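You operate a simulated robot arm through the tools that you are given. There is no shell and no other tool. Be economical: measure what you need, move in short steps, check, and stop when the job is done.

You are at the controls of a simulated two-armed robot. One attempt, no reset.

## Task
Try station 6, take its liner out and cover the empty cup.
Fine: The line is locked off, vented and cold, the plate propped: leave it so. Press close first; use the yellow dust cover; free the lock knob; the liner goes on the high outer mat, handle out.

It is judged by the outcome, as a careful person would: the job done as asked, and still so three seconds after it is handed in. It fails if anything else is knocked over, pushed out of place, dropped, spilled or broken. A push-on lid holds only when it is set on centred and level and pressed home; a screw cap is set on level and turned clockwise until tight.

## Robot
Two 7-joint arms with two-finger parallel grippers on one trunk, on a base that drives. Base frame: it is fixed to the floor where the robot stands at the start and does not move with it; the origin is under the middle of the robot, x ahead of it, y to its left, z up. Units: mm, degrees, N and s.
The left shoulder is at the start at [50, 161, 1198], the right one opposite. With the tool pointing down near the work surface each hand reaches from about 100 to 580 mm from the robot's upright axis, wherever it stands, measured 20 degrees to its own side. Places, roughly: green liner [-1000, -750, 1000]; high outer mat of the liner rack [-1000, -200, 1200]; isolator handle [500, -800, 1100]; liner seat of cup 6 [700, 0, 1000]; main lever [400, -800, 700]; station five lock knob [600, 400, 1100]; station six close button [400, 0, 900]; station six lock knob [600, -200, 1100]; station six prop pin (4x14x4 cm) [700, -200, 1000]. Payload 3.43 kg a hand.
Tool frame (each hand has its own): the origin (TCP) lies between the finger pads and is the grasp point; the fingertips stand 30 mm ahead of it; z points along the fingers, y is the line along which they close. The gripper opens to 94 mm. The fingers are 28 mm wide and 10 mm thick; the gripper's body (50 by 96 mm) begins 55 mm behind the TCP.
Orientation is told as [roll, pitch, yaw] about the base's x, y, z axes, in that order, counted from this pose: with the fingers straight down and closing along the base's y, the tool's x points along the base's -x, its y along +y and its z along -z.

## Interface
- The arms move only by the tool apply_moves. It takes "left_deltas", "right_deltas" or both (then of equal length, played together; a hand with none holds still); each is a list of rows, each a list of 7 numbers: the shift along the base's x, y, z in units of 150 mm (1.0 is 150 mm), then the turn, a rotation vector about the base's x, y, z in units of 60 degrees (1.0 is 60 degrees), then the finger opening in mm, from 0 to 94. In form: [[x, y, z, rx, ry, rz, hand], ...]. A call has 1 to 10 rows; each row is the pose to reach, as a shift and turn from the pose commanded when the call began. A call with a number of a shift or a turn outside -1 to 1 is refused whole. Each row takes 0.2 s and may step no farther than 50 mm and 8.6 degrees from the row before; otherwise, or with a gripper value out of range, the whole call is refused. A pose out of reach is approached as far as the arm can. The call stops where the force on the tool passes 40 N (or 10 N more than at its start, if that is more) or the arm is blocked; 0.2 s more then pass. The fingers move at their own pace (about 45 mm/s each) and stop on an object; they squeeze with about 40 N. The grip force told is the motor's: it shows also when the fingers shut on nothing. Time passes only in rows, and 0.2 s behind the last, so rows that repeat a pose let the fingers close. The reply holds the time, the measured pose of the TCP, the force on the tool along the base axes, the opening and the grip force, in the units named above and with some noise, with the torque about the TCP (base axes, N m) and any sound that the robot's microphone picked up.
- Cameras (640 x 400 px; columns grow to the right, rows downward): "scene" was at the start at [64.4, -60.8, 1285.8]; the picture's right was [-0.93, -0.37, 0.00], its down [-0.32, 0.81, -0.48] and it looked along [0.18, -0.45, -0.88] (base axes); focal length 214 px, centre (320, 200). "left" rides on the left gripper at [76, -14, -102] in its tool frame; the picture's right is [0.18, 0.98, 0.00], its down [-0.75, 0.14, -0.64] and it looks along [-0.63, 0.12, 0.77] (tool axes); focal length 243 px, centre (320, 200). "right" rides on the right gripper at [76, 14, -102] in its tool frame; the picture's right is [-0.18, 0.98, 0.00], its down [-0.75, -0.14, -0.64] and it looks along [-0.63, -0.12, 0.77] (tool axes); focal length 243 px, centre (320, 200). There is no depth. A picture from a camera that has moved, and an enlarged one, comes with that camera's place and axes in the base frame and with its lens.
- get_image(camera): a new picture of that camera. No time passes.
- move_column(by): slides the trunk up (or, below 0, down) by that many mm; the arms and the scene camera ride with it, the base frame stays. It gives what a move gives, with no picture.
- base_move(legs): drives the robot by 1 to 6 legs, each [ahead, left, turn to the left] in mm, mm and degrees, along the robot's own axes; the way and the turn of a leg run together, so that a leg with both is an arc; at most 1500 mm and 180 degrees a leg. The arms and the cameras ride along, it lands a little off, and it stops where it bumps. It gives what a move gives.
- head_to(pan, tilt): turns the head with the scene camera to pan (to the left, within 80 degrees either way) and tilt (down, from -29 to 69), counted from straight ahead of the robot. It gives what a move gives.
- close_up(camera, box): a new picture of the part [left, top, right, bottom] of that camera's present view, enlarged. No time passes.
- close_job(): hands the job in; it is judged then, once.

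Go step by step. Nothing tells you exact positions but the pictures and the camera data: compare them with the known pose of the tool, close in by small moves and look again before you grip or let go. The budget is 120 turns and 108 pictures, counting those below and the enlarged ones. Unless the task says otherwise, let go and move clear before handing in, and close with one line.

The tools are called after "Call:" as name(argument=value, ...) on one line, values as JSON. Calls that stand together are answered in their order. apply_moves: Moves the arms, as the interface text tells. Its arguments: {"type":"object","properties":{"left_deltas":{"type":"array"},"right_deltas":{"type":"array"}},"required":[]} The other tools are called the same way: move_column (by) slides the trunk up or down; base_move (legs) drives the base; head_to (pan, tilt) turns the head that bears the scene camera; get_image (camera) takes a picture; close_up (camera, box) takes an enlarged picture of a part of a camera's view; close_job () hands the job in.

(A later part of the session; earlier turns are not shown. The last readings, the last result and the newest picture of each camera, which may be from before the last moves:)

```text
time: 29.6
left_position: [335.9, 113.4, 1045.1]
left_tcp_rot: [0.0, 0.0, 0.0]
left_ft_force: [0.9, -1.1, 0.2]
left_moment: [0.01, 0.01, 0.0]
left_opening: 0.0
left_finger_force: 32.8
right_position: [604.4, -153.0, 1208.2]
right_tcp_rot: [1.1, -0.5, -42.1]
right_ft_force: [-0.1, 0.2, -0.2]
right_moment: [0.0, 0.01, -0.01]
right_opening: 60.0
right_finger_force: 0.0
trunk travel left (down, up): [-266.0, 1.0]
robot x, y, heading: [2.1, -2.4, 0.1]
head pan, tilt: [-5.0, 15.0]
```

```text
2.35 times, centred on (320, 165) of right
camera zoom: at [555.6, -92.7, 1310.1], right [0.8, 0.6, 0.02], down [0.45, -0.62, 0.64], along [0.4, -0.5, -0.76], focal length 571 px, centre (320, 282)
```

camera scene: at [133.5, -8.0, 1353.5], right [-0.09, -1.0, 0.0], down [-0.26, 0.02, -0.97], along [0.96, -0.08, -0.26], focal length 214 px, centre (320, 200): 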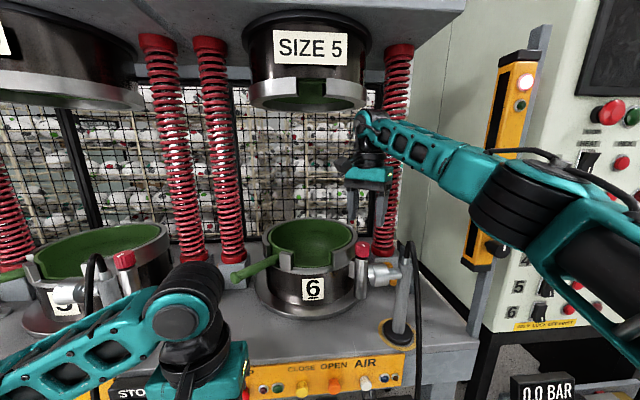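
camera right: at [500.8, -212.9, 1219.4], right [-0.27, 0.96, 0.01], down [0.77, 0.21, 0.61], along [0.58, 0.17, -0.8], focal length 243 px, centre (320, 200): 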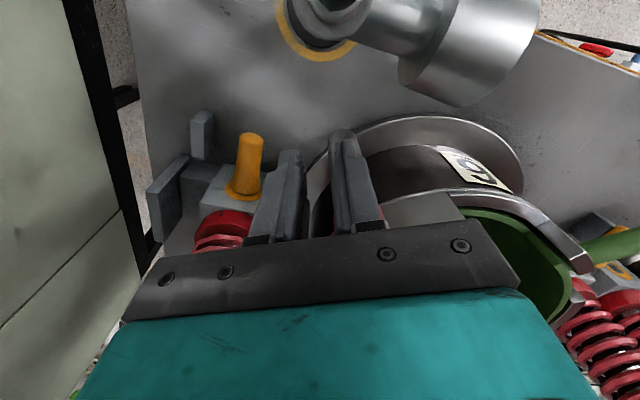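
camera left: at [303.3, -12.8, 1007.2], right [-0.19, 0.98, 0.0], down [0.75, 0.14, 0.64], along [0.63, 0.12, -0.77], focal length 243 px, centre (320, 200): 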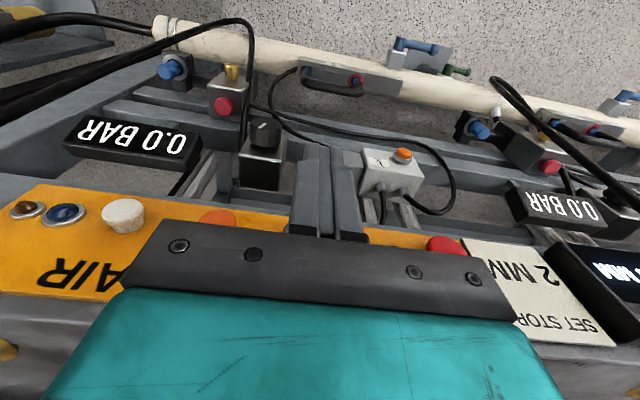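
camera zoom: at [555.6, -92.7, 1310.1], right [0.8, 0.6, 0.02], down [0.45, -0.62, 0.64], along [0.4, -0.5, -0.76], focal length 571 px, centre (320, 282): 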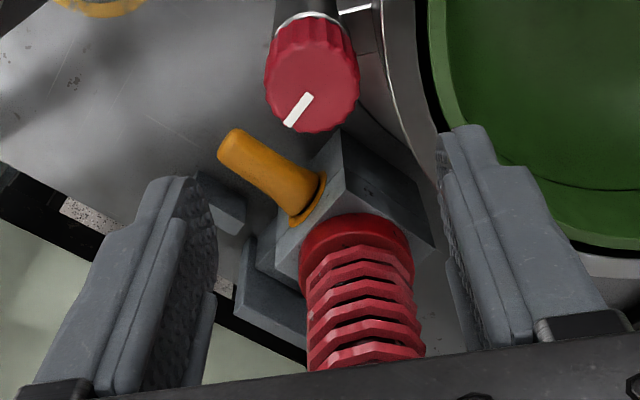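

Call:
apply_moves(right_deltas=[[-0.01, 0.0, -0.25, 0, 0, 0, 60], [-0.01, 0.0, -0.42, 0, 0, 0, 60], [-0.01, 0.0, -0.49, 0, 0, 0, 60], [-0.01, 0.0, -0.49, 0, 0, 0, 20], [-0.01, 0.0, -0.49, 0, 0, 0, 20], [-0.01, 0.0, -0.49, 0, 0, 0, 20]])

Call:
apply_moves(right_deltas=[[0, 0, 0, 0, 0, 0.07, 20], [0, 0, 0, 0, 0, 0.14, 20], [0, 0, 0, 0, 0, 0.21, 20], [0, 0, 0, 0, 0, 0.28, 20]])

Call:
close_up(camera="scene", box=[340, 200, 410, 255])

```text
time: 31.0
left_position: [336.0, 115.0, 1045.0]
left_tcp_rot: [0.0, 0.0, 0.1]
left_ft_force: [-0.2, 0.4, -0.4]
left_moment: [-0.02, -0.02, -0.01]
left_opening: 0.0
left_finger_force: 33.1
right_position: [601.3, -152.4, 1134.1]
right_tcp_rot: [1.0, -0.4, -42.2]
right_ft_force: [-5.1, -2.2, -3.3]
right_moment: [-0.28, 0.07, -0.08]
right_opening: 33.6
right_finger_force: 40.0
trunk travel left (down, up): [-266.0, 1.0]
robot x, y, heading: [2.2, 0.2, 0.1]
head pan, tilt: [-5.0, 15.0]
```

```text
time: 32.0
left_position: [335.3, 113.4, 1046.4]
left_tcp_rot: [-0.1, -0.1, 0.1]
left_ft_force: [-0.3, 0.2, 0.2]
left_moment: [-0.04, -0.04, 0.01]
left_opening: 0.0
left_finger_force: 32.5
right_position: [603.2, -154.4, 1133.7]
right_tcp_rot: [1.2, -0.5, -25.3]
right_ft_force: [-3.9, -3.4, 3.8]
right_moment: [-0.33, 0.49, -0.69]
right_opening: 32.8
right_finger_force: 45.0
trunk travel left (down, up): [-266.0, 1.0]
robot x, y, heading: [4.3, 0.3, -0.0]
head pan, tilt: [-5.0, 15.0]
```

```text
7.27 times, centred on (375, 228) of scene
camera zoom: at [132.5, -8.5, 1394.7], right [-0.09, -1.0, 0.0], down [-0.26, 0.02, -0.97], along [0.96, -0.08, -0.26], focal length 1560 px, centre (-80, 0)
```

zoom: 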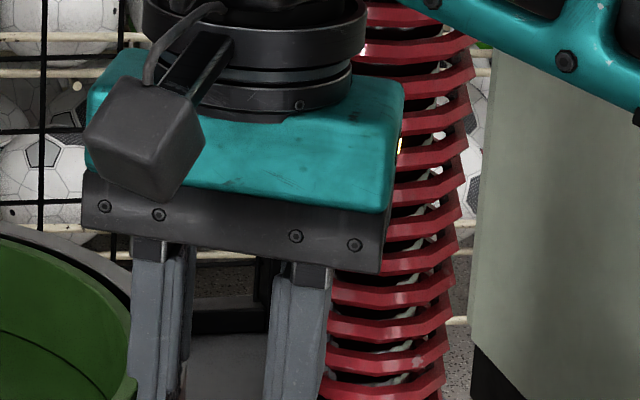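

The torque rises to 0.7 N m and the knob holds at its stop, so it is fully free. I'll release, lift off, and bring the right hand back.

Call:
apply_moves(right_deltas=[[0, 0, 0, 0, 0, -0.05, 60], [0, 0, 0, 0, 0, -0.05, 60], [0, 0, 0.2, 0, 0, -0.05, 60], [0, 0, 0.45, 0, 0, -0.05, 60], [-0.25, 0, 0.55, 0, 0, 0.08, 60], [-0.55, 0, 0.55, 0, 0, 0.2, 60], [-0.85, 0, 0.55, 0, 0, 0.33, 60], [-1.0, -0.2, 0.4, 0, 0, 0.42, 60]])

Call:
head_to(pan=0, tilt=30)

Call:
close_up(camera="scene", box=[240, 110, 430, 250])

```text
time: 33.8
left_position: [337.0, 112.0, 1044.7]
left_tcp_rot: [0.0, 0.0, 0.1]
left_ft_force: [0.2, 0.0, -0.4]
left_moment: [-0.02, -0.02, 0.01]
left_opening: 0.1
left_finger_force: 32.7
right_position: [455.3, -183.8, 1190.9]
right_tcp_rot: [1.1, -0.4, -0.1]
right_ft_force: [0.6, -0.3, 0.4]
right_moment: [0.06, 0.0, 0.01]
right_opening: 59.9
right_finger_force: 0.1
trunk travel left (down, up): [-266.0, 1.0]
robot x, y, heading: [1.5, 1.9, -0.2]
head pan, tilt: [-5.0, 15.0]
```

```text
time: 34.6
left_position: [336.4, 113.9, 1045.5]
left_tcp_rot: [0.0, -0.1, 0.1]
left_ft_force: [-0.3, -0.3, -0.3]
left_moment: [-0.01, -0.02, 0.01]
left_opening: 0.2
left_finger_force: 33.2
right_position: [454.7, -181.5, 1191.4]
right_tcp_rot: [1.1, -0.4, -0.1]
right_ft_force: [0.3, -0.8, -0.3]
right_moment: [0.0, -0.01, -0.01]
right_opening: 60.1
right_finger_force: 0.0
trunk travel left (down, up): [-266.0, 1.0]
robot x, y, heading: [0.6, -0.7, -0.0]
head pan, tilt: [0.0, 30.0]
```

```text
2.86 times, centred on (335, 180) of scene
camera zoom: at [130.8, -0.2, 1370.3], right [0.0, -1.0, 0.0], down [-0.5, 0.0, -0.87], along [0.87, 0.0, -0.5], focal length 613 px, centre (277, 257)
```

zoom: 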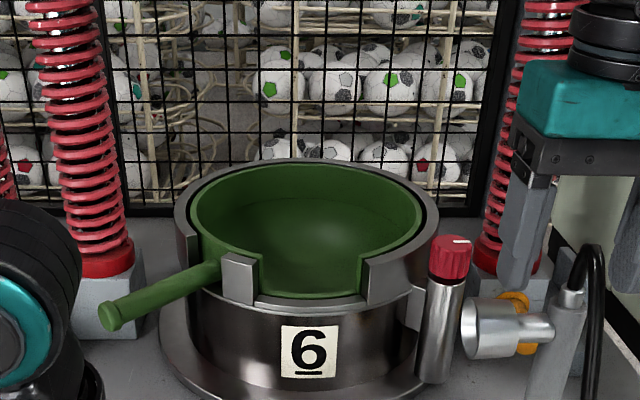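

Pointer right, knob free. The handle comes out of the cup's left slot, pointing front-left. Before lifting I want to see the rack and the yellow cover behind me: retract hands, back up and turn.

Call:
apply_moves(left_deltas=[[-0.1, 0, 0.1, 0, 0, 0, 40], [-0.2, 0, 0.2, 0, 0, 0, 60], [-0.3, 0, 0.3, 0, 0, 0, 60], [-0.3, 0, 0.4, 0, 0, 0, 60]], right_deltas=[[-0.3, 0, 0, 0, 0, 0, 60], [-0.6, 0, 0, 0, 0, 0, 60], [-0.9, 0, -0.1, 0, 0, 0, 60], [-1.0, 0, -0.2, 0, 0, 0, 60]])

Call:
base_move(legs=[[-200, 0, 0], [0, 0, -90]])

Call:
head_to(pan=-70, tilt=20)

Call:
get_image(camera="scene")

```text
time: 35.6
left_position: [291.6, 112.8, 1104.4]
left_tcp_rot: [-0.1, -0.1, 0.1]
left_ft_force: [0.2, 0.2, -0.7]
left_moment: [0.0, -0.01, 0.01]
left_opening: 59.8
left_finger_force: 0.0
right_position: [302.9, -184.5, 1162.5]
right_tcp_rot: [1.1, -0.4, -0.1]
right_ft_force: [0.5, 0.3, 0.1]
right_moment: [0.0, -0.04, 0.02]
right_opening: 60.1
right_finger_force: 0.0
trunk travel left (down, up): [-266.0, 1.0]
robot x, y, heading: [-2.4, -0.6, -0.2]
head pan, tilt: [0.0, 30.0]
```

```text
time: 41.0
left_position: [-91.2, -292.9, 1106.0]
left_tcp_rot: [0.0, 0.0, -91.3]
left_ft_force: [0.3, 0.4, 0.3]
left_moment: [0.01, 0.01, 0.02]
left_opening: 59.9
left_finger_force: 0.2
right_position: [-390.1, -298.2, 1163.7]
right_tcp_rot: [1.1, -0.3, -91.5]
right_ft_force: [-0.4, 0.7, 0.0]
right_moment: [0.01, 0.03, 0.01]
right_opening: 59.8
right_finger_force: 0.2
trunk travel left (down, up): [-266.0, 1.0]
robot x, y, heading: [-197.4, -0.8, -91.2]
head pan, tilt: [0.0, 30.0]
```

```text
time: 42.4
left_position: [-92.3, -293.6, 1104.7]
left_tcp_rot: [0.0, 0.0, -91.3]
left_ft_force: [-0.1, 0.4, 0.2]
left_moment: [0.0, 0.03, -0.01]
left_opening: 59.9
left_finger_force: 0.1
right_position: [-390.2, -297.8, 1162.9]
right_tcp_rot: [1.1, -0.5, -91.6]
right_ft_force: [-0.6, -0.2, 0.2]
right_moment: [0.03, 0.0, 0.01]
right_opening: 60.2
right_finger_force: 0.0
trunk travel left (down, up): [-266.0, 1.0]
robot x, y, heading: [-198.1, 1.6, -91.3]
head pan, tilt: [-70.0, 20.0]
```

```text
71 pictures are left
camera scene: at [-286.7, -69.4, 1386.3], right [-0.32, 0.95, 0.0], down [0.32, 0.11, -0.94], along [-0.89, -0.3, -0.34], focal length 214 px, centre (320, 200)
```

scene: 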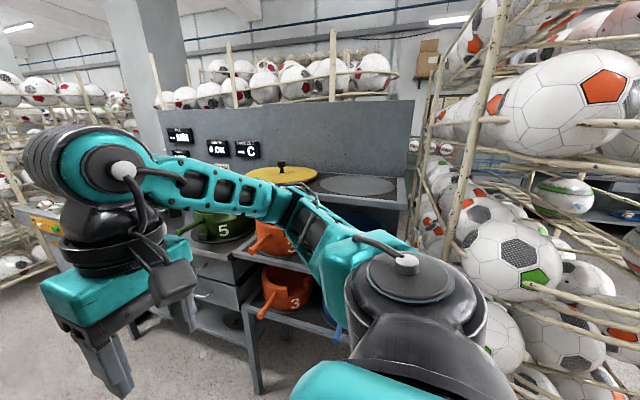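

I see the rack: a yellow cover and a bare grey mat on its high shelf, a green "5" liner and orange "3" liners below. I'll turn to face it.

Call:
base_move(legs=[[0, 0, -89]])

Call:
head_to(pan=10, tilt=25)

Call:
get_image(camera="scene")

```text
time: 46.6
left_position: [-490.2, -107.7, 1106.4]
left_tcp_rot: [0.0, 0.1, 179.1]
left_ft_force: [0.5, 1.3, 0.8]
left_moment: [0.0, 0.0, -0.03]
left_opening: 60.0
left_finger_force: 0.1
right_position: [-497.5, 190.7, 1162.7]
right_tcp_rot: [1.1, -0.4, 178.9]
right_ft_force: [-0.2, 0.5, -0.3]
right_moment: [-0.02, -0.03, -0.01]
right_opening: 60.0
right_finger_force: 0.1
trunk travel left (down, up): [-266.0, 1.0]
robot x, y, heading: [-201.1, 1.5, 179.2]
head pan, tilt: [-70.0, 20.0]
```

```text
time: 48.2
left_position: [-489.3, -107.7, 1105.7]
left_tcp_rot: [0.0, -0.1, 179.1]
left_ft_force: [0.8, -1.0, -0.2]
left_moment: [-0.03, 0.02, -0.01]
left_opening: 59.8
left_finger_force: 0.0
right_position: [-496.2, 189.8, 1162.4]
right_tcp_rot: [1.1, -0.4, 179.0]
right_ft_force: [-0.6, 1.2, 0.0]
right_moment: [-0.02, 0.02, -0.01]
right_opening: 60.1
right_finger_force: 0.1
trunk travel left (down, up): [-266.0, 1.0]
robot x, y, heading: [-194.8, -1.3, 179.0]
head pan, tilt: [10.0, 25.0]
```

```text
70 pictures are left
camera scene: at [-328.4, -13.2, 1378.2], right [-0.15, 0.99, 0.0], down [0.42, 0.07, -0.91], along [-0.9, -0.14, -0.42], focal length 214 px, centre (320, 200)
```

scene: 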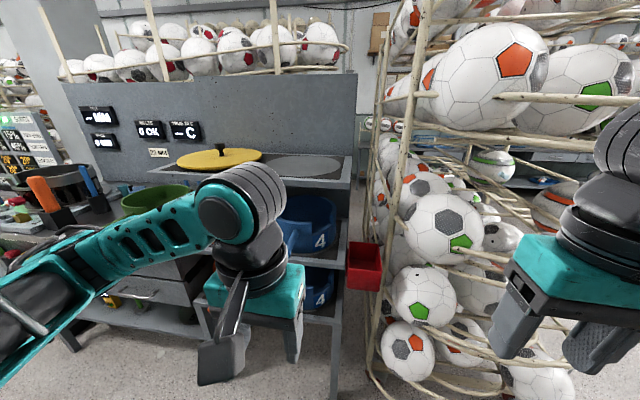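

The yellow cover with its black centre knob sits left, and the empty high outer mat is right of it. Let me zoom in to measure them.

Call:
close_up(camera="scene", box=[150, 110, 390, 260])

```text
2.67 times, centred on (270, 185) of scene
camera zoom: at [-328.4, -13.2, 1378.2], right [-0.15, 0.99, 0.0], down [0.42, 0.07, -0.91], along [-0.9, -0.14, -0.42], focal length 572 px, centre (453, 240)
```

zoom: 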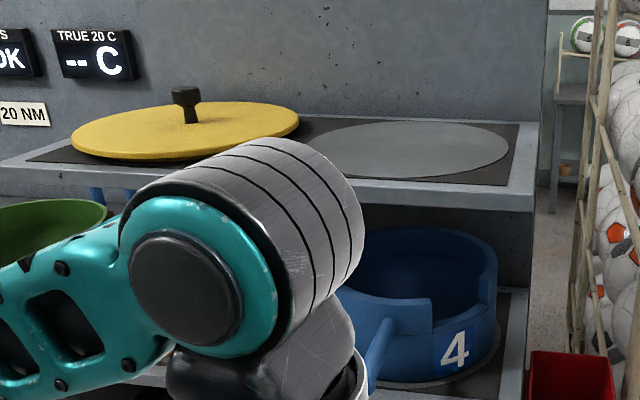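

The layout is clear now: rack shelf near z≈1190. I'll return to the press, standing about 200 mm further left so the right hand can take the handle with its free yaw range.

Call:
base_move(legs=[[0, 0, 91], [0, 0, 90], [0, 210, 0], [190, 0, 0]])

Call:
head_to(pan=-15, tilt=30)

Call:
get_image(camera="scene")

```text
time: 59.4
left_position: [282.8, 321.6, 1104.1]
left_tcp_rot: [0.0, 0.0, -0.3]
left_ft_force: [0.3, -0.6, 0.0]
left_moment: [0.0, -0.01, 0.0]
left_opening: 60.0
left_finger_force: 0.0
right_position: [293.7, 23.2, 1163.3]
right_tcp_rot: [1.0, -0.3, -0.3]
right_ft_force: [0.1, -0.2, 0.7]
right_moment: [0.0, 0.02, -0.03]
right_opening: 60.1
right_finger_force: 0.1
trunk travel left (down, up): [-266.0, 1.0]
robot x, y, heading: [-8.2, 210.9, -0.3]
head pan, tilt: [10.0, 25.0]
```

```text
time: 60.3
left_position: [281.4, 320.4, 1104.7]
left_tcp_rot: [-0.2, 0.0, -0.1]
left_ft_force: [-0.3, 0.2, -0.6]
left_moment: [-0.02, -0.01, 0.03]
left_opening: 59.9
left_finger_force: 0.1
right_position: [292.6, 23.9, 1161.9]
right_tcp_rot: [1.1, -0.4, -0.2]
right_ft_force: [0.5, -0.1, 0.3]
right_moment: [-0.03, -0.02, -0.02]
right_opening: 60.1
right_finger_force: 0.0
trunk travel left (down, up): [-266.0, 1.0]
robot x, y, heading: [-9.9, 213.5, -0.3]
head pan, tilt: [-15.0, 30.0]
```

```text
68 pictures are left
camera scene: at [119.1, 185.0, 1370.3], right [-0.26, -0.96, 0.0], down [-0.48, 0.13, -0.87], along [0.84, -0.23, -0.5], focal length 214 px, centre (320, 200)
```

scene: 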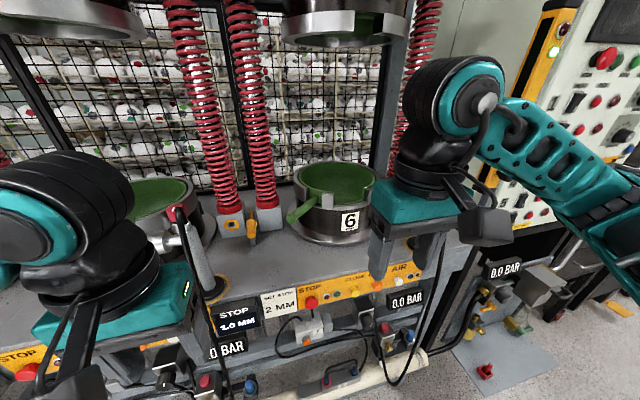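

Call:
close_up(camera="scene", box=[270, 145, 390, 245])

```text
4.00 times, centred on (330, 195) of scene
camera zoom: at [119.1, 185.0, 1370.3], right [-0.26, -0.96, 0.0], down [-0.48, 0.13, -0.87], along [0.84, -0.23, -0.5], focal length 858 px, centre (280, 220)
```

zoom: 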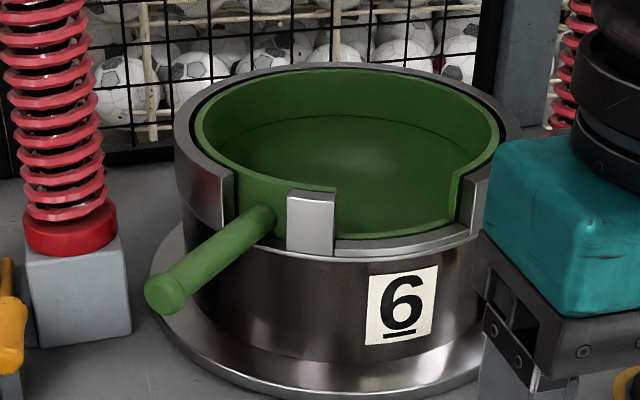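

The handle runs from the cup at about [627, 52, 1068] to its end at [546, 137, 1075], 45° front-left. I'll bring the right hand over it with yaw −45°.

Call:
apply_moves(right_deltas=[[0.17, 0.04, 0, -0.003, 0.001, -0.125, 60], [0.34, 0.08, 0, -0.006, 0.002, -0.25, 60], [0.5, 0.12, 0, -0.009, 0.003, -0.375, 60], [0.66, 0.16, 0, -0.012, 0.004, -0.5, 60], [0.83, 0.2, 0, -0.015, 0.005, -0.625, 60], [1.0, 0.25, 0, -0.018, 0.006, -0.75, 60]])

Call:
apply_moves(right_deltas=[[0.3, 0.06, 0, 0, 0, 0, 60], [0.6, 0.12, 0, 0, 0, 0, 60], [0.96, 0.2, 0, 0, 0, 0, 60]])

Call:
get_image(camera="right")

Call:
get_image(camera="scene")

```text
time: 61.7
left_position: [283.7, 321.6, 1105.7]
left_tcp_rot: [0.0, 0.0, -0.1]
left_ft_force: [1.0, 0.4, 0.1]
left_moment: [-0.02, 0.01, -0.01]
left_opening: 59.9
left_finger_force: 0.0
right_position: [444.0, 59.1, 1161.9]
right_tcp_rot: [0.0, -0.6, -45.4]
right_ft_force: [0.4, 1.2, 1.0]
right_moment: [0.0, 0.01, 0.02]
right_opening: 59.9
right_finger_force: 0.1
trunk travel left (down, up): [-266.0, 1.0]
robot x, y, heading: [-7.6, 208.6, -0.4]
head pan, tilt: [-15.0, 30.0]
```

```text
refused: row 3 steps farther than a row can; nothing moved
```

```text
66 pictures are left
camera right: at [400.1, 124.3, 1264.5], right [0.83, 0.56, 0.0], down [0.42, -0.63, 0.65], along [0.36, -0.54, -0.76], focal length 243 px, centre (320, 200)
```

right: 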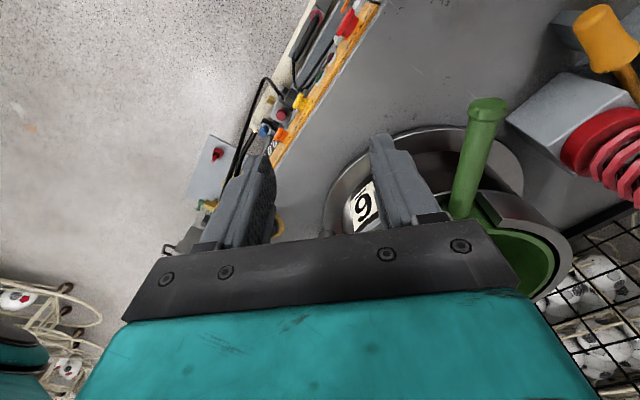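

```text
65 pictures are left
camera scene: at [119.3, 185.2, 1370.2], right [-0.26, -0.96, 0.0], down [-0.48, 0.13, -0.87], along [0.84, -0.23, -0.5], focal length 214 px, centre (320, 200)
```

scene: 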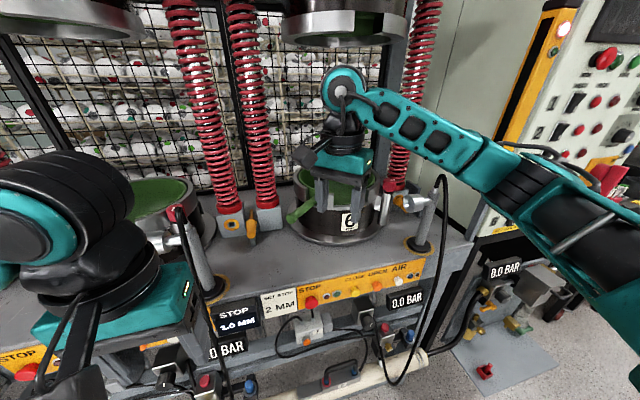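

The wrist view agrees on the handle end at [546, 138, 1075]. I'll move over the handle and start down.

Call:
apply_moves(right_deltas=[[0.25, 0.05, 0, 0, 0, 0, 60], [0.5, 0.1, 0, 0, 0, 0, 60], [0.75, 0.16, 0, 0, 0, 0, 60], [0.96, 0.21, 0, 0, 0, 0, 60], [0.96, 0.21, -0.18, 0, 0, 0, 60]])

Call:
get_image(camera="right")

Call:
close_up(camera="scene", box=[270, 125, 410, 245])

```text
time: 62.9
left_position: [282.9, 319.5, 1105.4]
left_tcp_rot: [0.0, 0.0, -0.2]
left_ft_force: [0.5, -1.0, 0.0]
left_moment: [0.0, -0.01, -0.05]
left_opening: 60.0
left_finger_force: 0.0
right_position: [589.5, 90.8, 1135.7]
right_tcp_rot: [0.1, -0.6, -45.3]
right_ft_force: [0.0, -0.8, 0.8]
right_moment: [0.03, 0.01, -0.01]
right_opening: 59.8
right_finger_force: 0.1
trunk travel left (down, up): [-266.0, 1.0]
robot x, y, heading: [-8.8, 207.9, -0.4]
head pan, tilt: [-15.0, 30.0]
```

```text
64 pictures are left
camera right: at [545.3, 156.1, 1237.7], right [0.83, 0.56, 0.0], down [0.43, -0.63, 0.65], along [0.37, -0.54, -0.76], focal length 243 px, centre (320, 200)
```

right: 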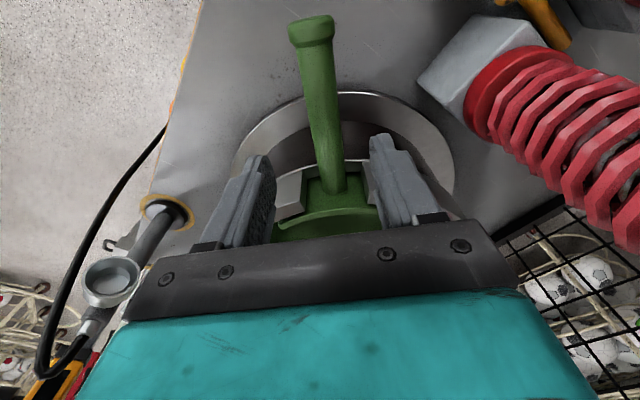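

```text
3.33 times, centred on (340, 185) of scene
camera zoom: at [119.3, 184.2, 1370.2], right [-0.26, -0.96, 0.0], down [-0.48, 0.13, -0.87], along [0.84, -0.23, -0.5], focal length 715 px, centre (253, 250)
```

zoom: 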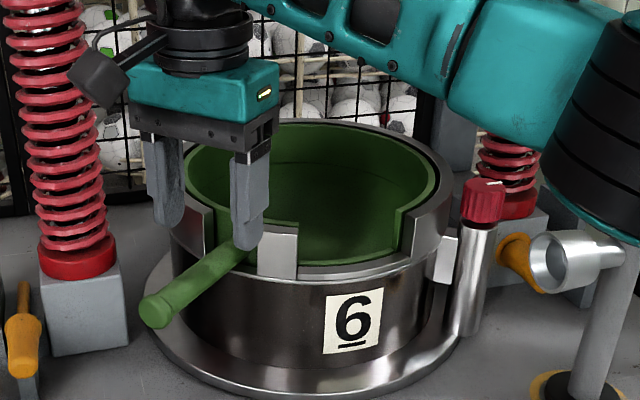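

The handle lies centred between the fingers. I'll lower onto it and close.

Call:
apply_moves(right_deltas=[[0, 0, -0.2, 0, 0, 0, 60], [0, 0, -0.34, 0, 0, 0, 60], [0, 0, -0.42, 0, 0, 0, 60], [0, 0, -0.42, 0, 0, 0, 10], [0, 0, -0.42, 0, 0, 0, 10], [0, 0, -0.42, 0, 0, 0, 10], [0, 0, -0.42, 0, 0, 0, 10]])

Call:
close_up(camera="scene", box=[270, 125, 410, 245])

```text
time: 64.5
left_position: [281.9, 320.7, 1105.4]
left_tcp_rot: [0.0, 0.0, -0.2]
left_ft_force: [-0.2, -1.0, 0.1]
left_moment: [0.04, 0.0, -0.01]
left_opening: 60.0
left_finger_force: 0.1
right_position: [590.4, 92.8, 1072.9]
right_tcp_rot: [0.0, -0.4, -45.4]
right_ft_force: [-1.1, 0.0, 0.1]
right_moment: [-0.05, 0.11, -0.19]
right_opening: 25.9
right_finger_force: 39.9
trunk travel left (down, up): [-266.0, 1.0]
robot x, y, heading: [-8.3, 210.3, -0.1]
head pan, tilt: [-15.0, 30.0]
```

```text
3.33 times, centred on (340, 185) of scene
camera zoom: at [119.0, 184.8, 1370.3], right [-0.26, -0.96, 0.0], down [-0.48, 0.13, -0.87], along [0.84, -0.23, -0.5], focal length 715 px, centre (253, 250)
```

zoom: 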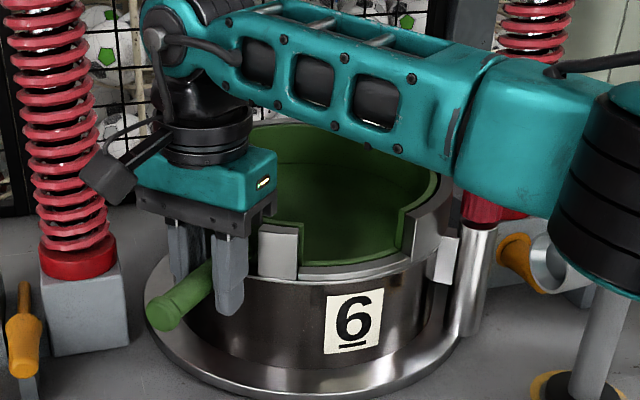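

The handle is gripped (26 mm). I'll lift 18 mm slowly and read force and torque.

Call:
apply_moves(right_deltas=[[0, 0, 0.03, 0, 0, 0, 10], [0, 0, 0.06, 0, 0, 0, 10], [0, 0, 0.09, 0, 0, 0, 10], [0, 0, 0.12, 0, 0, 0, 10]])

Call:
close_up(camera="scene", box=[270, 125, 410, 245])

```text
time: 65.5
left_position: [282.6, 321.8, 1105.0]
left_tcp_rot: [0.0, 0.0, -0.2]
left_ft_force: [0.0, 0.1, -0.2]
left_moment: [-0.01, 0.01, 0.02]
left_opening: 60.1
left_finger_force: 0.0
right_position: [587.5, 92.4, 1092.1]
right_tcp_rot: [0.2, -0.5, -45.2]
right_ft_force: [-1.2, -0.1, 1.8]
right_moment: [-0.04, -0.14, -0.03]
right_opening: 21.4
right_finger_force: 10.2
trunk travel left (down, up): [-266.0, 1.0]
robot x, y, heading: [-9.0, 211.3, -0.2]
head pan, tilt: [-15.0, 30.0]
```

```text
3.33 times, centred on (340, 185) of scene
camera zoom: at [119.1, 184.9, 1370.3], right [-0.26, -0.96, 0.0], down [-0.48, 0.13, -0.87], along [0.84, -0.23, -0.5], focal length 715 px, centre (253, 250)
```

zoom: 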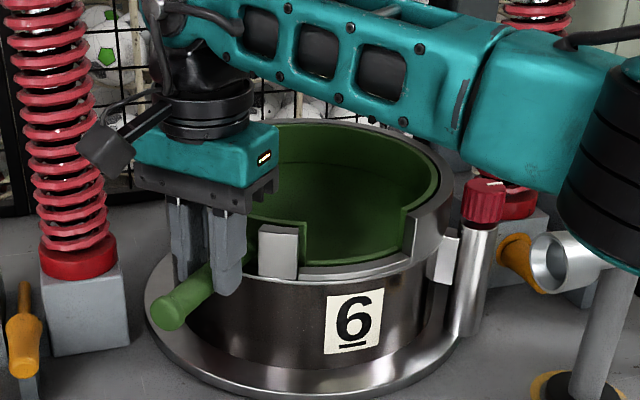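

The fingers slipped upward: the handle sat low, near the tips. I'll open, go deeper (TCP z ≈ 1056) and grip again.

Call:
apply_moves(right_deltas=[[0, 0, 0, 0, 0, 0, 50], [0, 0, 0, 0, 0, 0, 50], [0.01, 0, -0.12, 0, 0, 0, 50], [0.01, 0, -0.24, 0, 0, 0, 50], [0.01, 0, -0.24, 0, 0, 0, 5], [0.01, 0, -0.24, 0, 0, 0, 5], [0.01, 0, -0.24, 0, 0, 0, 5], [0.01, 0, -0.24, 0, 0, 0, 5]])

Call:
apply_moves(right_deltas=[[0, 0, 0.02, 0, 0, 0, 5], [0, 0, 0.04, 0, 0, 0, 5], [0, 0, 0.06, 0, 0, 0, 5]])

Call:
close_up(camera="scene", box=[270, 125, 410, 245])

```text
time: 67.3
left_position: [281.5, 321.3, 1105.6]
left_tcp_rot: [0.0, 0.0, -0.2]
left_ft_force: [0.4, 0.6, -1.0]
left_moment: [-0.01, 0.0, -0.02]
left_opening: 60.3
left_finger_force: 0.1
right_position: [589.0, 91.9, 1055.8]
right_tcp_rot: [0.0, -0.4, -45.4]
right_ft_force: [-0.4, 0.2, 0.4]
right_moment: [-0.17, -0.2, -0.18]
right_opening: 26.0
right_finger_force: 40.3
trunk travel left (down, up): [-266.0, 1.0]
robot x, y, heading: [-9.7, 211.3, -0.5]
head pan, tilt: [-15.0, 30.0]
```

```text
time: 68.1
left_position: [283.9, 321.3, 1105.0]
left_tcp_rot: [0.0, 0.1, -0.2]
left_ft_force: [0.5, -0.8, 0.0]
left_moment: [-0.01, 0.02, -0.01]
left_opening: 60.0
left_finger_force: 0.1
right_position: [589.5, 93.1, 1063.7]
right_tcp_rot: [0.0, -0.4, -45.4]
right_ft_force: [-0.3, -0.2, -2.8]
right_moment: [0.48, 0.44, 0.03]
right_opening: 25.9
right_finger_force: 39.9
trunk travel left (down, up): [-266.0, 1.0]
robot x, y, heading: [-6.2, 208.4, -0.5]
head pan, tilt: [-15.0, 30.0]
```

```text
3.33 times, centred on (340, 185) of scene
camera zoom: at [119.5, 184.7, 1370.2], right [-0.26, -0.96, 0.0], down [-0.48, 0.13, -0.87], along [0.84, -0.23, -0.5], focal length 715 px, centre (253, 250)
```

zoom: 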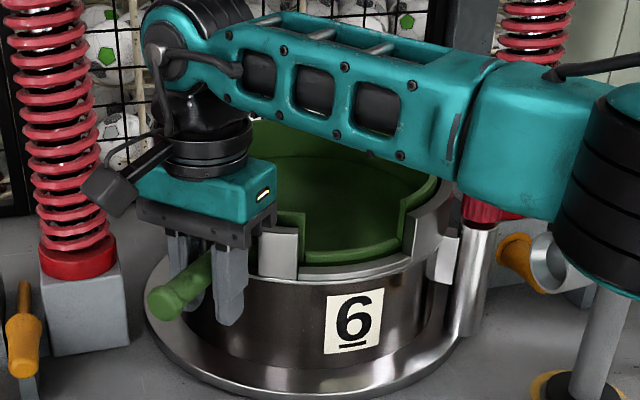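

The liner's handle is now rising with the hand (2.8 N, 0.65 N m). I'll lift on by another 25 mm and watch.

Call:
apply_moves(right_deltas=[[0, 0, 0.03, 0, 0, 0, 5], [0, 0, 0.06, 0, 0, 0, 5], [0, 0, 0.09, 0, 0, 0, 5], [0, 0, 0.12, 0, 0, 0, 5], [0, 0, 0.16, 0, 0, 0, 5]])

Call:
close_up(camera="scene", box=[270, 125, 410, 245])

```text
time: 69.3
left_position: [282.7, 320.4, 1104.6]
left_tcp_rot: [-0.1, 0.0, -0.2]
left_ft_force: [0.0, 0.5, 0.9]
left_moment: [0.0, -0.02, -0.04]
left_opening: 60.0
left_finger_force: 0.2
right_position: [588.1, 91.5, 1089.0]
right_tcp_rot: [0.0, -0.4, -45.2]
right_ft_force: [-0.6, -0.3, -3.7]
right_moment: [0.44, 0.46, -0.01]
right_opening: 25.5
right_finger_force: 40.6
trunk travel left (down, up): [-266.0, 1.0]
robot x, y, heading: [-9.0, 210.0, -0.4]
head pan, tilt: [-15.0, 30.0]
```

```text
3.33 times, centred on (340, 185) of scene
camera zoom: at [119.5, 184.7, 1370.2], right [-0.26, -0.96, 0.0], down [-0.48, 0.13, -0.87], along [0.84, -0.23, -0.5], focal length 715 px, centre (253, 250)
```

zoom: 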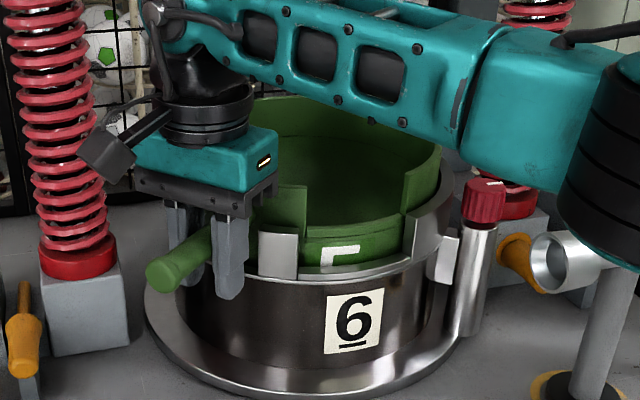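

The liner comes up level (3.7 N, about 0.4 kg). I'll keep lifting in slow steps until its floor clears the rim.

Call:
apply_moves(right_deltas=[[0, 0, 0.06, 0, 0, 0, 5], [0, 0, 0.12, 0, 0, 0, 5], [0, 0, 0.18, 0, 0, 0, 5], [0, 0, 0.24, 0, 0, 0, 5], [0, 0, 0.3, 0, 0, 0, 5], [0, 0, 0.36, 0, 0, 0, 5]])

Call:
get_image(camera="scene")

```text
time: 70.7
left_position: [283.0, 321.2, 1105.3]
left_tcp_rot: [0.0, 0.0, -0.2]
left_ft_force: [0.4, -0.7, -0.4]
left_moment: [0.02, -0.04, 0.01]
left_opening: 59.7
left_finger_force: 0.1
right_position: [589.3, 92.0, 1142.7]
right_tcp_rot: [0.2, -0.4, -45.3]
right_ft_force: [0.4, 0.3, -4.7]
right_moment: [0.44, 0.46, 0.0]
right_opening: 26.1
right_finger_force: 40.0
trunk travel left (down, up): [-266.0, 1.0]
robot x, y, heading: [-7.5, 206.1, -0.5]
head pan, tilt: [-15.0, 30.0]
```

```text
58 pictures are left
camera scene: at [119.4, 184.8, 1370.2], right [-0.26, -0.96, 0.0], down [-0.48, 0.13, -0.87], along [0.84, -0.23, -0.5], focal length 214 px, centre (320, 200)
```

scene: 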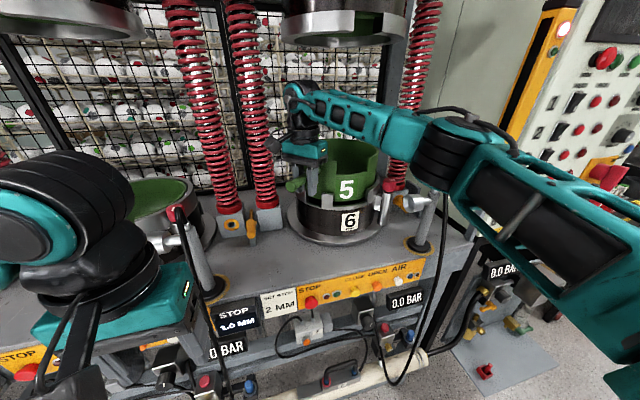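

Call:
apply_moves(right_deltas=[[0, 0, 0.06, 0, 0, 0, 5], [0, 0, 0.12, 0, 0, 0, 5], [0, 0, 0.18, 0, 0, 0, 5], [0, 0, 0.2, 0, 0, 0, 5]])

Call:
close_up(camera="scene", box=[260, 65, 420, 245])

```text
time: 71.7
left_position: [284.0, 320.2, 1104.9]
left_tcp_rot: [0.0, 0.0, -0.3]
left_ft_force: [0.7, -0.6, 0.5]
left_moment: [0.01, 0.01, 0.01]
left_opening: 60.2
left_finger_force: 0.0
right_position: [589.9, 93.1, 1170.3]
right_tcp_rot: [0.0, -0.4, -45.3]
right_ft_force: [0.4, 0.1, -4.5]
right_moment: [0.47, 0.47, 0.07]
right_opening: 25.8
right_finger_force: 40.5
trunk travel left (down, up): [-266.0, 1.0]
robot x, y, heading: [-6.9, 208.5, -0.5]
head pan, tilt: [-15.0, 30.0]
```

```text
2.22 times, centred on (340, 155) of scene
camera zoom: at [119.6, 184.7, 1370.2], right [-0.26, -0.96, 0.0], down [-0.48, 0.13, -0.87], along [0.84, -0.23, -0.5], focal length 477 px, centre (276, 300)
```

zoom: 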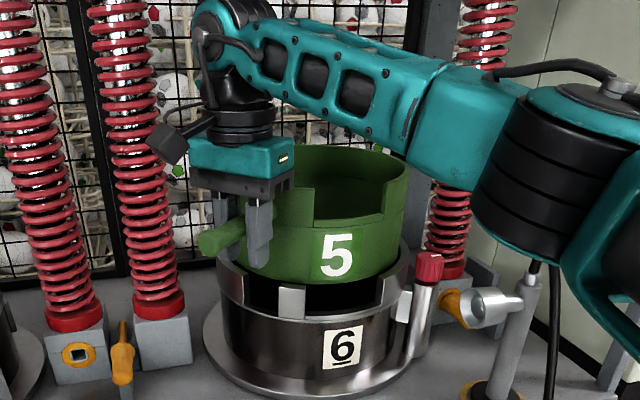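

The liner's floor is just above the rim. I'll raise 12 mm more, then back the robot out with a slight shift left to stay clear of the knob.

Call:
apply_moves(right_deltas=[[0, 0, 0.05, 0, 0, 0, 5], [0, 0, 0.09, 0, 0, 0, 5]])

Call:
base_move(legs=[[-60, 40, 0]])

Call:
get_image(camera="scene")

```text
time: 72.3
left_position: [283.0, 321.6, 1105.3]
left_tcp_rot: [0.0, 0.0, -0.2]
left_ft_force: [-0.2, -0.6, 0.2]
left_moment: [0.02, 0.02, 0.04]
left_opening: 60.1
left_finger_force: 0.0
right_position: [588.9, 92.7, 1184.9]
right_tcp_rot: [0.0, -0.3, -45.2]
right_ft_force: [0.0, 0.9, -4.4]
right_moment: [0.46, 0.44, 0.0]
right_opening: 26.2
right_finger_force: 40.2
trunk travel left (down, up): [-266.0, 1.0]
robot x, y, heading: [-8.6, 209.6, 0.0]
head pan, tilt: [-15.0, 30.0]
```

```text
time: 73.4
left_position: [220.4, 361.7, 1105.5]
left_tcp_rot: [-0.2, 0.1, -0.1]
left_ft_force: [-0.1, 1.1, -0.5]
left_moment: [-0.04, -0.02, -0.01]
left_opening: 59.8
left_finger_force: 0.1
right_position: [528.0, 133.2, 1184.3]
right_tcp_rot: [0.0, -0.4, -45.3]
right_ft_force: [0.3, -0.8, -4.2]
right_moment: [0.44, 0.45, -0.01]
right_opening: 25.7
right_finger_force: 39.7
trunk travel left (down, up): [-266.0, 1.0]
robot x, y, heading: [-69.5, 249.2, -0.2]
head pan, tilt: [-15.0, 30.0]
```

```text
56 pictures are left
camera scene: at [57.9, 225.5, 1370.3], right [-0.26, -0.96, 0.0], down [-0.48, 0.13, -0.87], along [0.84, -0.23, -0.5], focal length 214 px, centre (320, 200)
```

scene: 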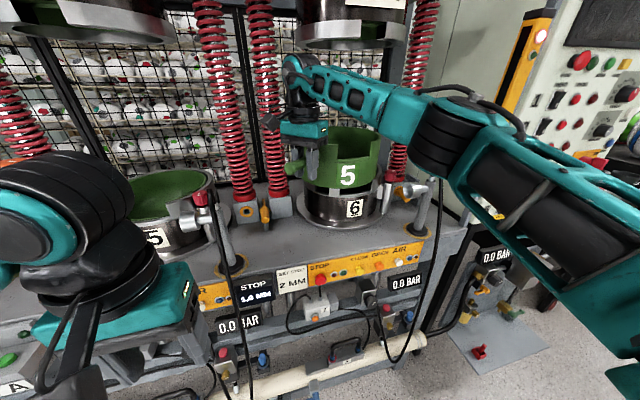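

The liner swings clear. I'll back out further, then draw the hand in and yaw it so the handle points at me.

Call:
base_move(legs=[[-170, 20, 0]])

Call:
apply_moves(right_deltas=[[-0.1, 0, 0, 0, 0, 0.12, 5], [-0.25, 0, 0.0, 0, 0, 0.24, 5], [-0.4, 0, 0.0, 0, 0, 0.36, 5], [-0.55, 0, 0.0, 0, 0, 0.48, 5], [-0.7, 0, 0.0, 0, 0, 0.6, 5], [-0.85, 0, 0.0, 0, 0, 0.72, 5], [-1.0, -0.1, 0, 0, 0, 0.75, 5]])

Call:
apply_moves(right_deltas=[[-0.15, -0.1, 0.1, 0, 0, 0, 5], [-0.3, -0.2, 0.2, 0, 0, 0, 5], [-0.5, -0.3, 0.3, 0, 0, 0, 5], [-0.7, -0.4, 0.4, 0, 0, 0, 5]])

Call:
get_image(camera="scene")

```text
time: 74.8
left_position: [52.5, 381.7, 1105.3]
left_tcp_rot: [-0.1, 0.0, -0.2]
left_ft_force: [-0.2, -0.6, -0.8]
left_moment: [-0.04, -0.04, 0.01]
left_opening: 60.0
left_finger_force: 0.0
right_position: [357.8, 152.9, 1185.4]
right_tcp_rot: [0.0, -0.5, -45.4]
right_ft_force: [-1.7, 0.8, -3.7]
right_moment: [0.46, 0.41, 0.0]
right_opening: 25.8
right_finger_force: 39.6
trunk travel left (down, up): [-266.0, 1.0]
robot x, y, heading: [-238.4, 271.5, -0.3]
head pan, tilt: [-15.0, 30.0]
```

```text
time: 76.4
left_position: [51.4, 381.5, 1105.2]
left_tcp_rot: [0.0, 0.0, -0.1]
left_ft_force: [-0.4, 0.2, 0.0]
left_moment: [0.01, 0.0, 0.02]
left_opening: 60.2
left_finger_force: 0.0
right_position: [208.9, 138.7, 1185.7]
right_tcp_rot: [0.0, -0.4, -0.3]
right_ft_force: [0.1, 0.1, -4.3]
right_moment: [0.02, 0.64, 0.02]
right_opening: 25.9
right_finger_force: 40.0
trunk travel left (down, up): [-266.0, 1.0]
robot x, y, heading: [-236.8, 271.7, -0.5]
head pan, tilt: [-15.0, 30.0]
```

```text
time: 77.4
left_position: [50.9, 380.9, 1105.3]
left_tcp_rot: [0.0, 0.1, -0.3]
left_ft_force: [0.3, 0.5, 0.4]
left_moment: [0.0, -0.03, -0.04]
left_opening: 60.1
left_finger_force: 0.1
right_position: [101.6, 77.0, 1247.9]
right_tcp_rot: [0.1, -0.4, -0.4]
right_ft_force: [-0.3, 0.1, -4.7]
right_moment: [0.02, 0.68, 0.02]
right_opening: 26.1
right_finger_force: 39.6
trunk travel left (down, up): [-266.0, 1.0]
robot x, y, heading: [-242.7, 269.0, -0.3]
head pan, tilt: [-15.0, 30.0]
```

```text
55 pictures are left
camera scene: at [-112.3, 245.3, 1370.3], right [-0.26, -0.96, 0.0], down [-0.48, 0.13, -0.87], along [0.84, -0.23, -0.5], focal length 214 px, centre (320, 200)
```

scene: 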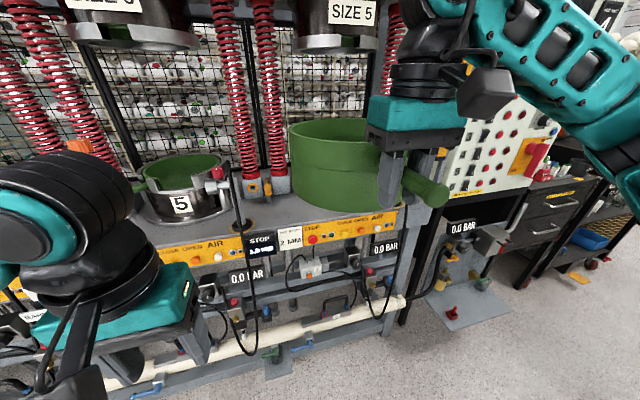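

The liner hangs level, with its floor about 68 mm below the TCP and a diameter near 245 mm. I'll draw it in closer, move right a bit and turn around in the aisle.

Call:
apply_moves(right_deltas=[[-0.15, 0, 0, 0, 0, 0, 5], [-0.3, 0, 0, 0, 0, 0, 5], [-0.45, 0, 0.0, 0, 0, 0, 5], [-0.6, 0, 0, 0, 0, 0, 5]])

Call:
base_move(legs=[[40, -170, 0], [0, 0, -90], [0, 0, -89]])

Call:
head_to(pan=20, tilt=20)

Call:
get_image(camera="scene")

```text
time: 78.4
left_position: [51.1, 382.4, 1104.8]
left_tcp_rot: [0.0, 0.1, -0.2]
left_ft_force: [0.4, -0.5, -0.4]
left_moment: [0.0, -0.06, 0.0]
left_opening: 59.8
left_finger_force: 0.1
right_position: [12.2, 78.4, 1245.9]
right_tcp_rot: [0.0, -0.4, -0.3]
right_ft_force: [-0.5, -0.8, -4.5]
right_moment: [-0.03, 0.7, 0.01]
right_opening: 25.9
right_finger_force: 40.3
trunk travel left (down, up): [-266.0, 1.0]
robot x, y, heading: [-237.5, 274.6, -0.1]
head pan, tilt: [-15.0, 30.0]
```

```text
time: 88.2
left_position: [-492.2, -11.6, 1105.3]
left_tcp_rot: [0.0, 0.1, 179.9]
left_ft_force: [1.0, -0.3, -0.1]
left_moment: [-0.02, 0.01, 0.0]
left_opening: 60.2
left_finger_force: 0.0
right_position: [-452.7, 290.8, 1245.1]
right_tcp_rot: [0.1, -0.3, 179.7]
right_ft_force: [0.8, 0.4, -3.8]
right_moment: [-0.01, -0.67, 0.01]
right_opening: 25.7
right_finger_force: 40.4
trunk travel left (down, up): [-266.0, 1.0]
robot x, y, heading: [-203.0, 100.1, 180.2]
head pan, tilt: [-15.0, 30.0]
```

```text
time: 89.2
left_position: [-491.6, -12.3, 1106.1]
left_tcp_rot: [0.0, 0.0, 179.9]
left_ft_force: [-0.4, 0.3, 0.5]
left_moment: [0.0, 0.01, 0.0]
left_opening: 59.9
left_finger_force: 0.0
right_position: [-453.9, 289.8, 1245.5]
right_tcp_rot: [-0.1, -0.4, 179.7]
right_ft_force: [-0.7, 0.5, -3.7]
right_moment: [0.02, -0.67, 0.0]
right_opening: 26.0
right_finger_force: 40.0
trunk travel left (down, up): [-266.0, 1.0]
robot x, y, heading: [-204.3, 103.7, 179.8]
head pan, tilt: [20.0, 20.0]
```

```text
54 pictures are left
camera scene: at [-328.1, 68.8, 1386.3], right [-0.34, 0.94, 0.0], down [0.32, 0.12, -0.94], along [-0.88, -0.32, -0.34], focal length 214 px, centre (320, 200)
```

scene: 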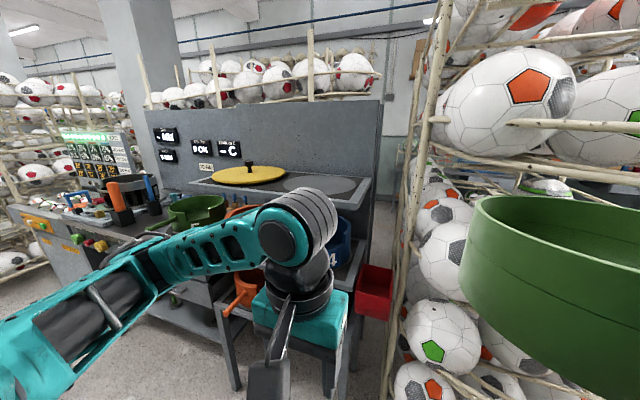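

Facing the rack with the liner at right. I'll sidestep left about 450 mm to line it up with the outer mat.

Call:
base_move(legs=[[0, 440, 0]])

Call:
head_to(pan=-10, tilt=20)

Call:
get_image(camera="scene")

```text
time: 93.6
left_position: [-494.6, -446.9, 1106.7]
left_tcp_rot: [0.0, 0.0, 179.7]
left_ft_force: [0.0, 1.0, 0.4]
left_moment: [-0.01, 0.01, 0.01]
left_opening: 60.5
left_finger_force: 0.1
right_position: [-455.2, -142.5, 1245.1]
right_tcp_rot: [0.0, -0.4, 179.5]
right_ft_force: [-1.3, 0.1, -4.1]
right_moment: [0.01, -0.67, 0.01]
right_opening: 26.0
right_finger_force: 40.6
trunk travel left (down, up): [-266.0, 1.0]
robot x, y, heading: [-202.5, -333.6, 179.5]
head pan, tilt: [20.0, 20.0]
```

```text
time: 94.5
left_position: [-495.3, -447.0, 1104.5]
left_tcp_rot: [0.0, 0.0, 179.7]
left_ft_force: [0.7, -0.6, 0.4]
left_moment: [0.0, 0.02, 0.01]
left_opening: 60.1
left_finger_force: 0.0
right_position: [-454.9, -142.7, 1245.4]
right_tcp_rot: [0.0, -0.4, 179.5]
right_ft_force: [-0.4, 0.6, -4.5]
right_moment: [0.02, -0.66, -0.03]
right_opening: 25.8
right_finger_force: 39.7
trunk travel left (down, up): [-266.0, 1.0]
robot x, y, heading: [-204.4, -335.6, 179.6]
head pan, tilt: [-10.0, 20.0]
```

```text
53 pictures are left
camera scene: at [-334.5, -318.7, 1386.3], right [0.18, 0.98, 0.0], down [0.34, -0.06, -0.94], along [-0.92, 0.17, -0.34], focal length 214 px, centre (320, 200)
```

scene: 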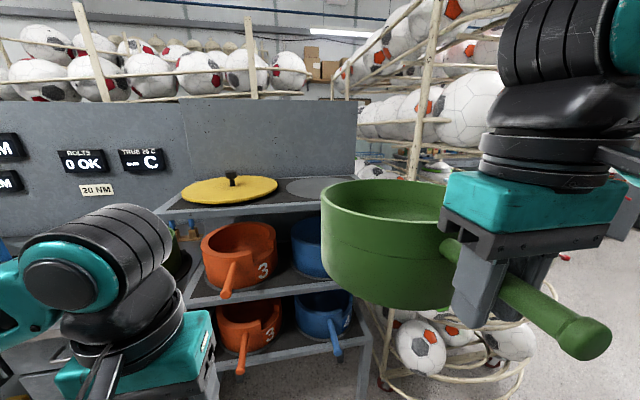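

Everything resolves well: mat centre about [-1019, -173, 1178], cover knob at [-1006, -467, 1225]. I'll drive in 160 mm, raise the liner and extend partway.

Call:
base_move(legs=[[160, 30, 0]])

Call:
apply_moves(right_deltas=[[0, 0, 0.11, 0, 0, 0, 5], [0, 0, 0.22, 0, 0, 0, 5], [0, 0, 0.34, 0, 0, 0, 5], [-0.15, 0, 0.34, 0, 0, 0, 5], [-0.3, 0, 0.34, 0, 0, 0, 5], [-0.45, 0, 0.34, 0, 0, 0, 5]])

Call:
get_image(camera="scene")

```text
time: 96.0
left_position: [-651.6, -477.4, 1105.8]
left_tcp_rot: [-0.1, -0.1, 179.7]
left_ft_force: [0.0, 0.1, -0.8]
left_moment: [-0.01, 0.0, -0.03]
left_opening: 60.2
left_finger_force: 0.1
right_position: [-611.7, -174.5, 1245.5]
right_tcp_rot: [-0.1, -0.5, 179.3]
right_ft_force: [8.0, -1.7, 0.7]
right_moment: [-0.09, 0.16, 0.21]
right_opening: 26.1
right_finger_force: 40.1
trunk travel left (down, up): [-266.0, 1.0]
robot x, y, heading: [-364.9, -368.8, 179.5]
head pan, tilt: [-10.0, 20.0]
```

```text
time: 97.1
left_position: [-647.3, -476.4, 1107.2]
left_tcp_rot: [-0.1, -0.5, 179.5]
left_ft_force: [-0.6, -0.3, -0.3]
left_moment: [0.03, 0.0, -0.03]
left_opening: 60.1
left_finger_force: 0.0
right_position: [-627.8, -172.2, 1298.9]
right_tcp_rot: [0.0, 0.1, -179.7]
right_ft_force: [32.9, -0.5, 7.3]
right_moment: [0.05, -1.58, 0.08]
right_opening: 26.0
right_finger_force: 39.9
trunk travel left (down, up): [-266.0, 1.0]
robot x, y, heading: [-359.0, -364.3, 179.2]
head pan, tilt: [-10.0, 20.0]
stopped in row 5 (right hand): the force on the tool passed its limit at 66 N (the readings are from after the stop); the commanded pose is now the measured one
```

```text
52 pictures are left
camera scene: at [-484.4, -347.9, 1387.2], right [0.19, 0.98, 0.0], down [0.33, -0.06, -0.94], along [-0.93, 0.17, -0.34], focal length 214 px, centre (320, 200)
```

scene: 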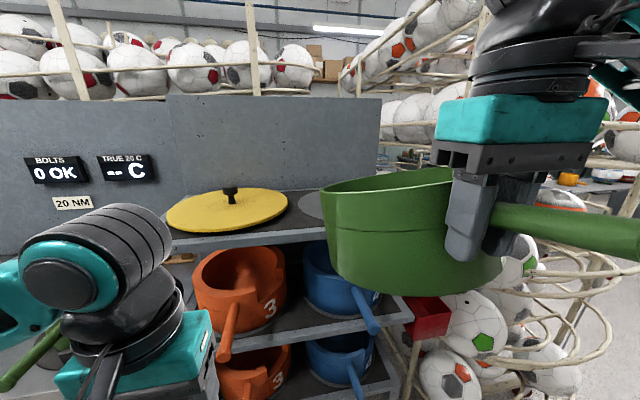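

The liner's front has touched the shelf's edge, because I drove in too low. I'll back the hand off and check the liner's tilt.

Call:
apply_moves(right_deltas=[[0.1, 0, 0, 0, 0, 0, 5], [0.3, 0, 0, 0, 0, 0, 5], [0.5, 0, 0, 0, 0, 0, 5]])

Call:
get_image(camera="scene")

Call:
get_image(camera="right")

```text
time: 97.9
left_position: [-652.2, -475.4, 1104.6]
left_tcp_rot: [0.0, 0.0, 179.5]
left_ft_force: [0.2, -0.2, 0.4]
left_moment: [-0.02, 0.0, 0.01]
left_opening: 59.9
left_finger_force: 0.1
right_position: [-563.5, -174.6, 1296.8]
right_tcp_rot: [0.1, -0.1, 179.7]
right_ft_force: [1.5, -0.4, -4.9]
right_moment: [-0.01, -0.47, -0.01]
right_opening: 26.1
right_finger_force: 40.6
trunk travel left (down, up): [-266.0, 1.0]
robot x, y, heading: [-360.5, -363.5, 179.4]
head pan, tilt: [-10.0, 20.0]
```

```text
51 pictures are left
camera scene: at [-491.5, -348.0, 1386.3], right [0.18, 0.98, 0.0], down [0.34, -0.06, -0.94], along [-0.92, 0.17, -0.34], focal length 214 px, centre (320, 200)
```

scene: 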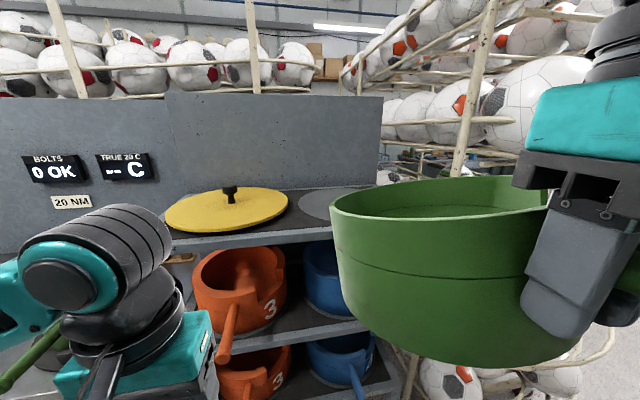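

```text
50 pictures are left
camera right: at [-487.6, -187.8, 1399.3], right [-0.19, -0.98, 0.0], down [-0.75, 0.15, 0.64], along [-0.63, 0.12, -0.77], focal length 243 px, centre (320, 200)
```

right: 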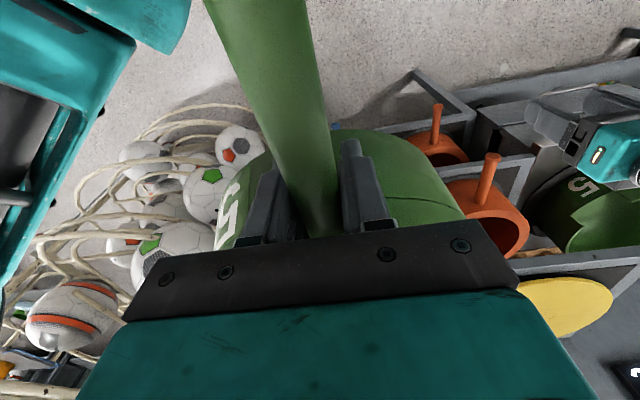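

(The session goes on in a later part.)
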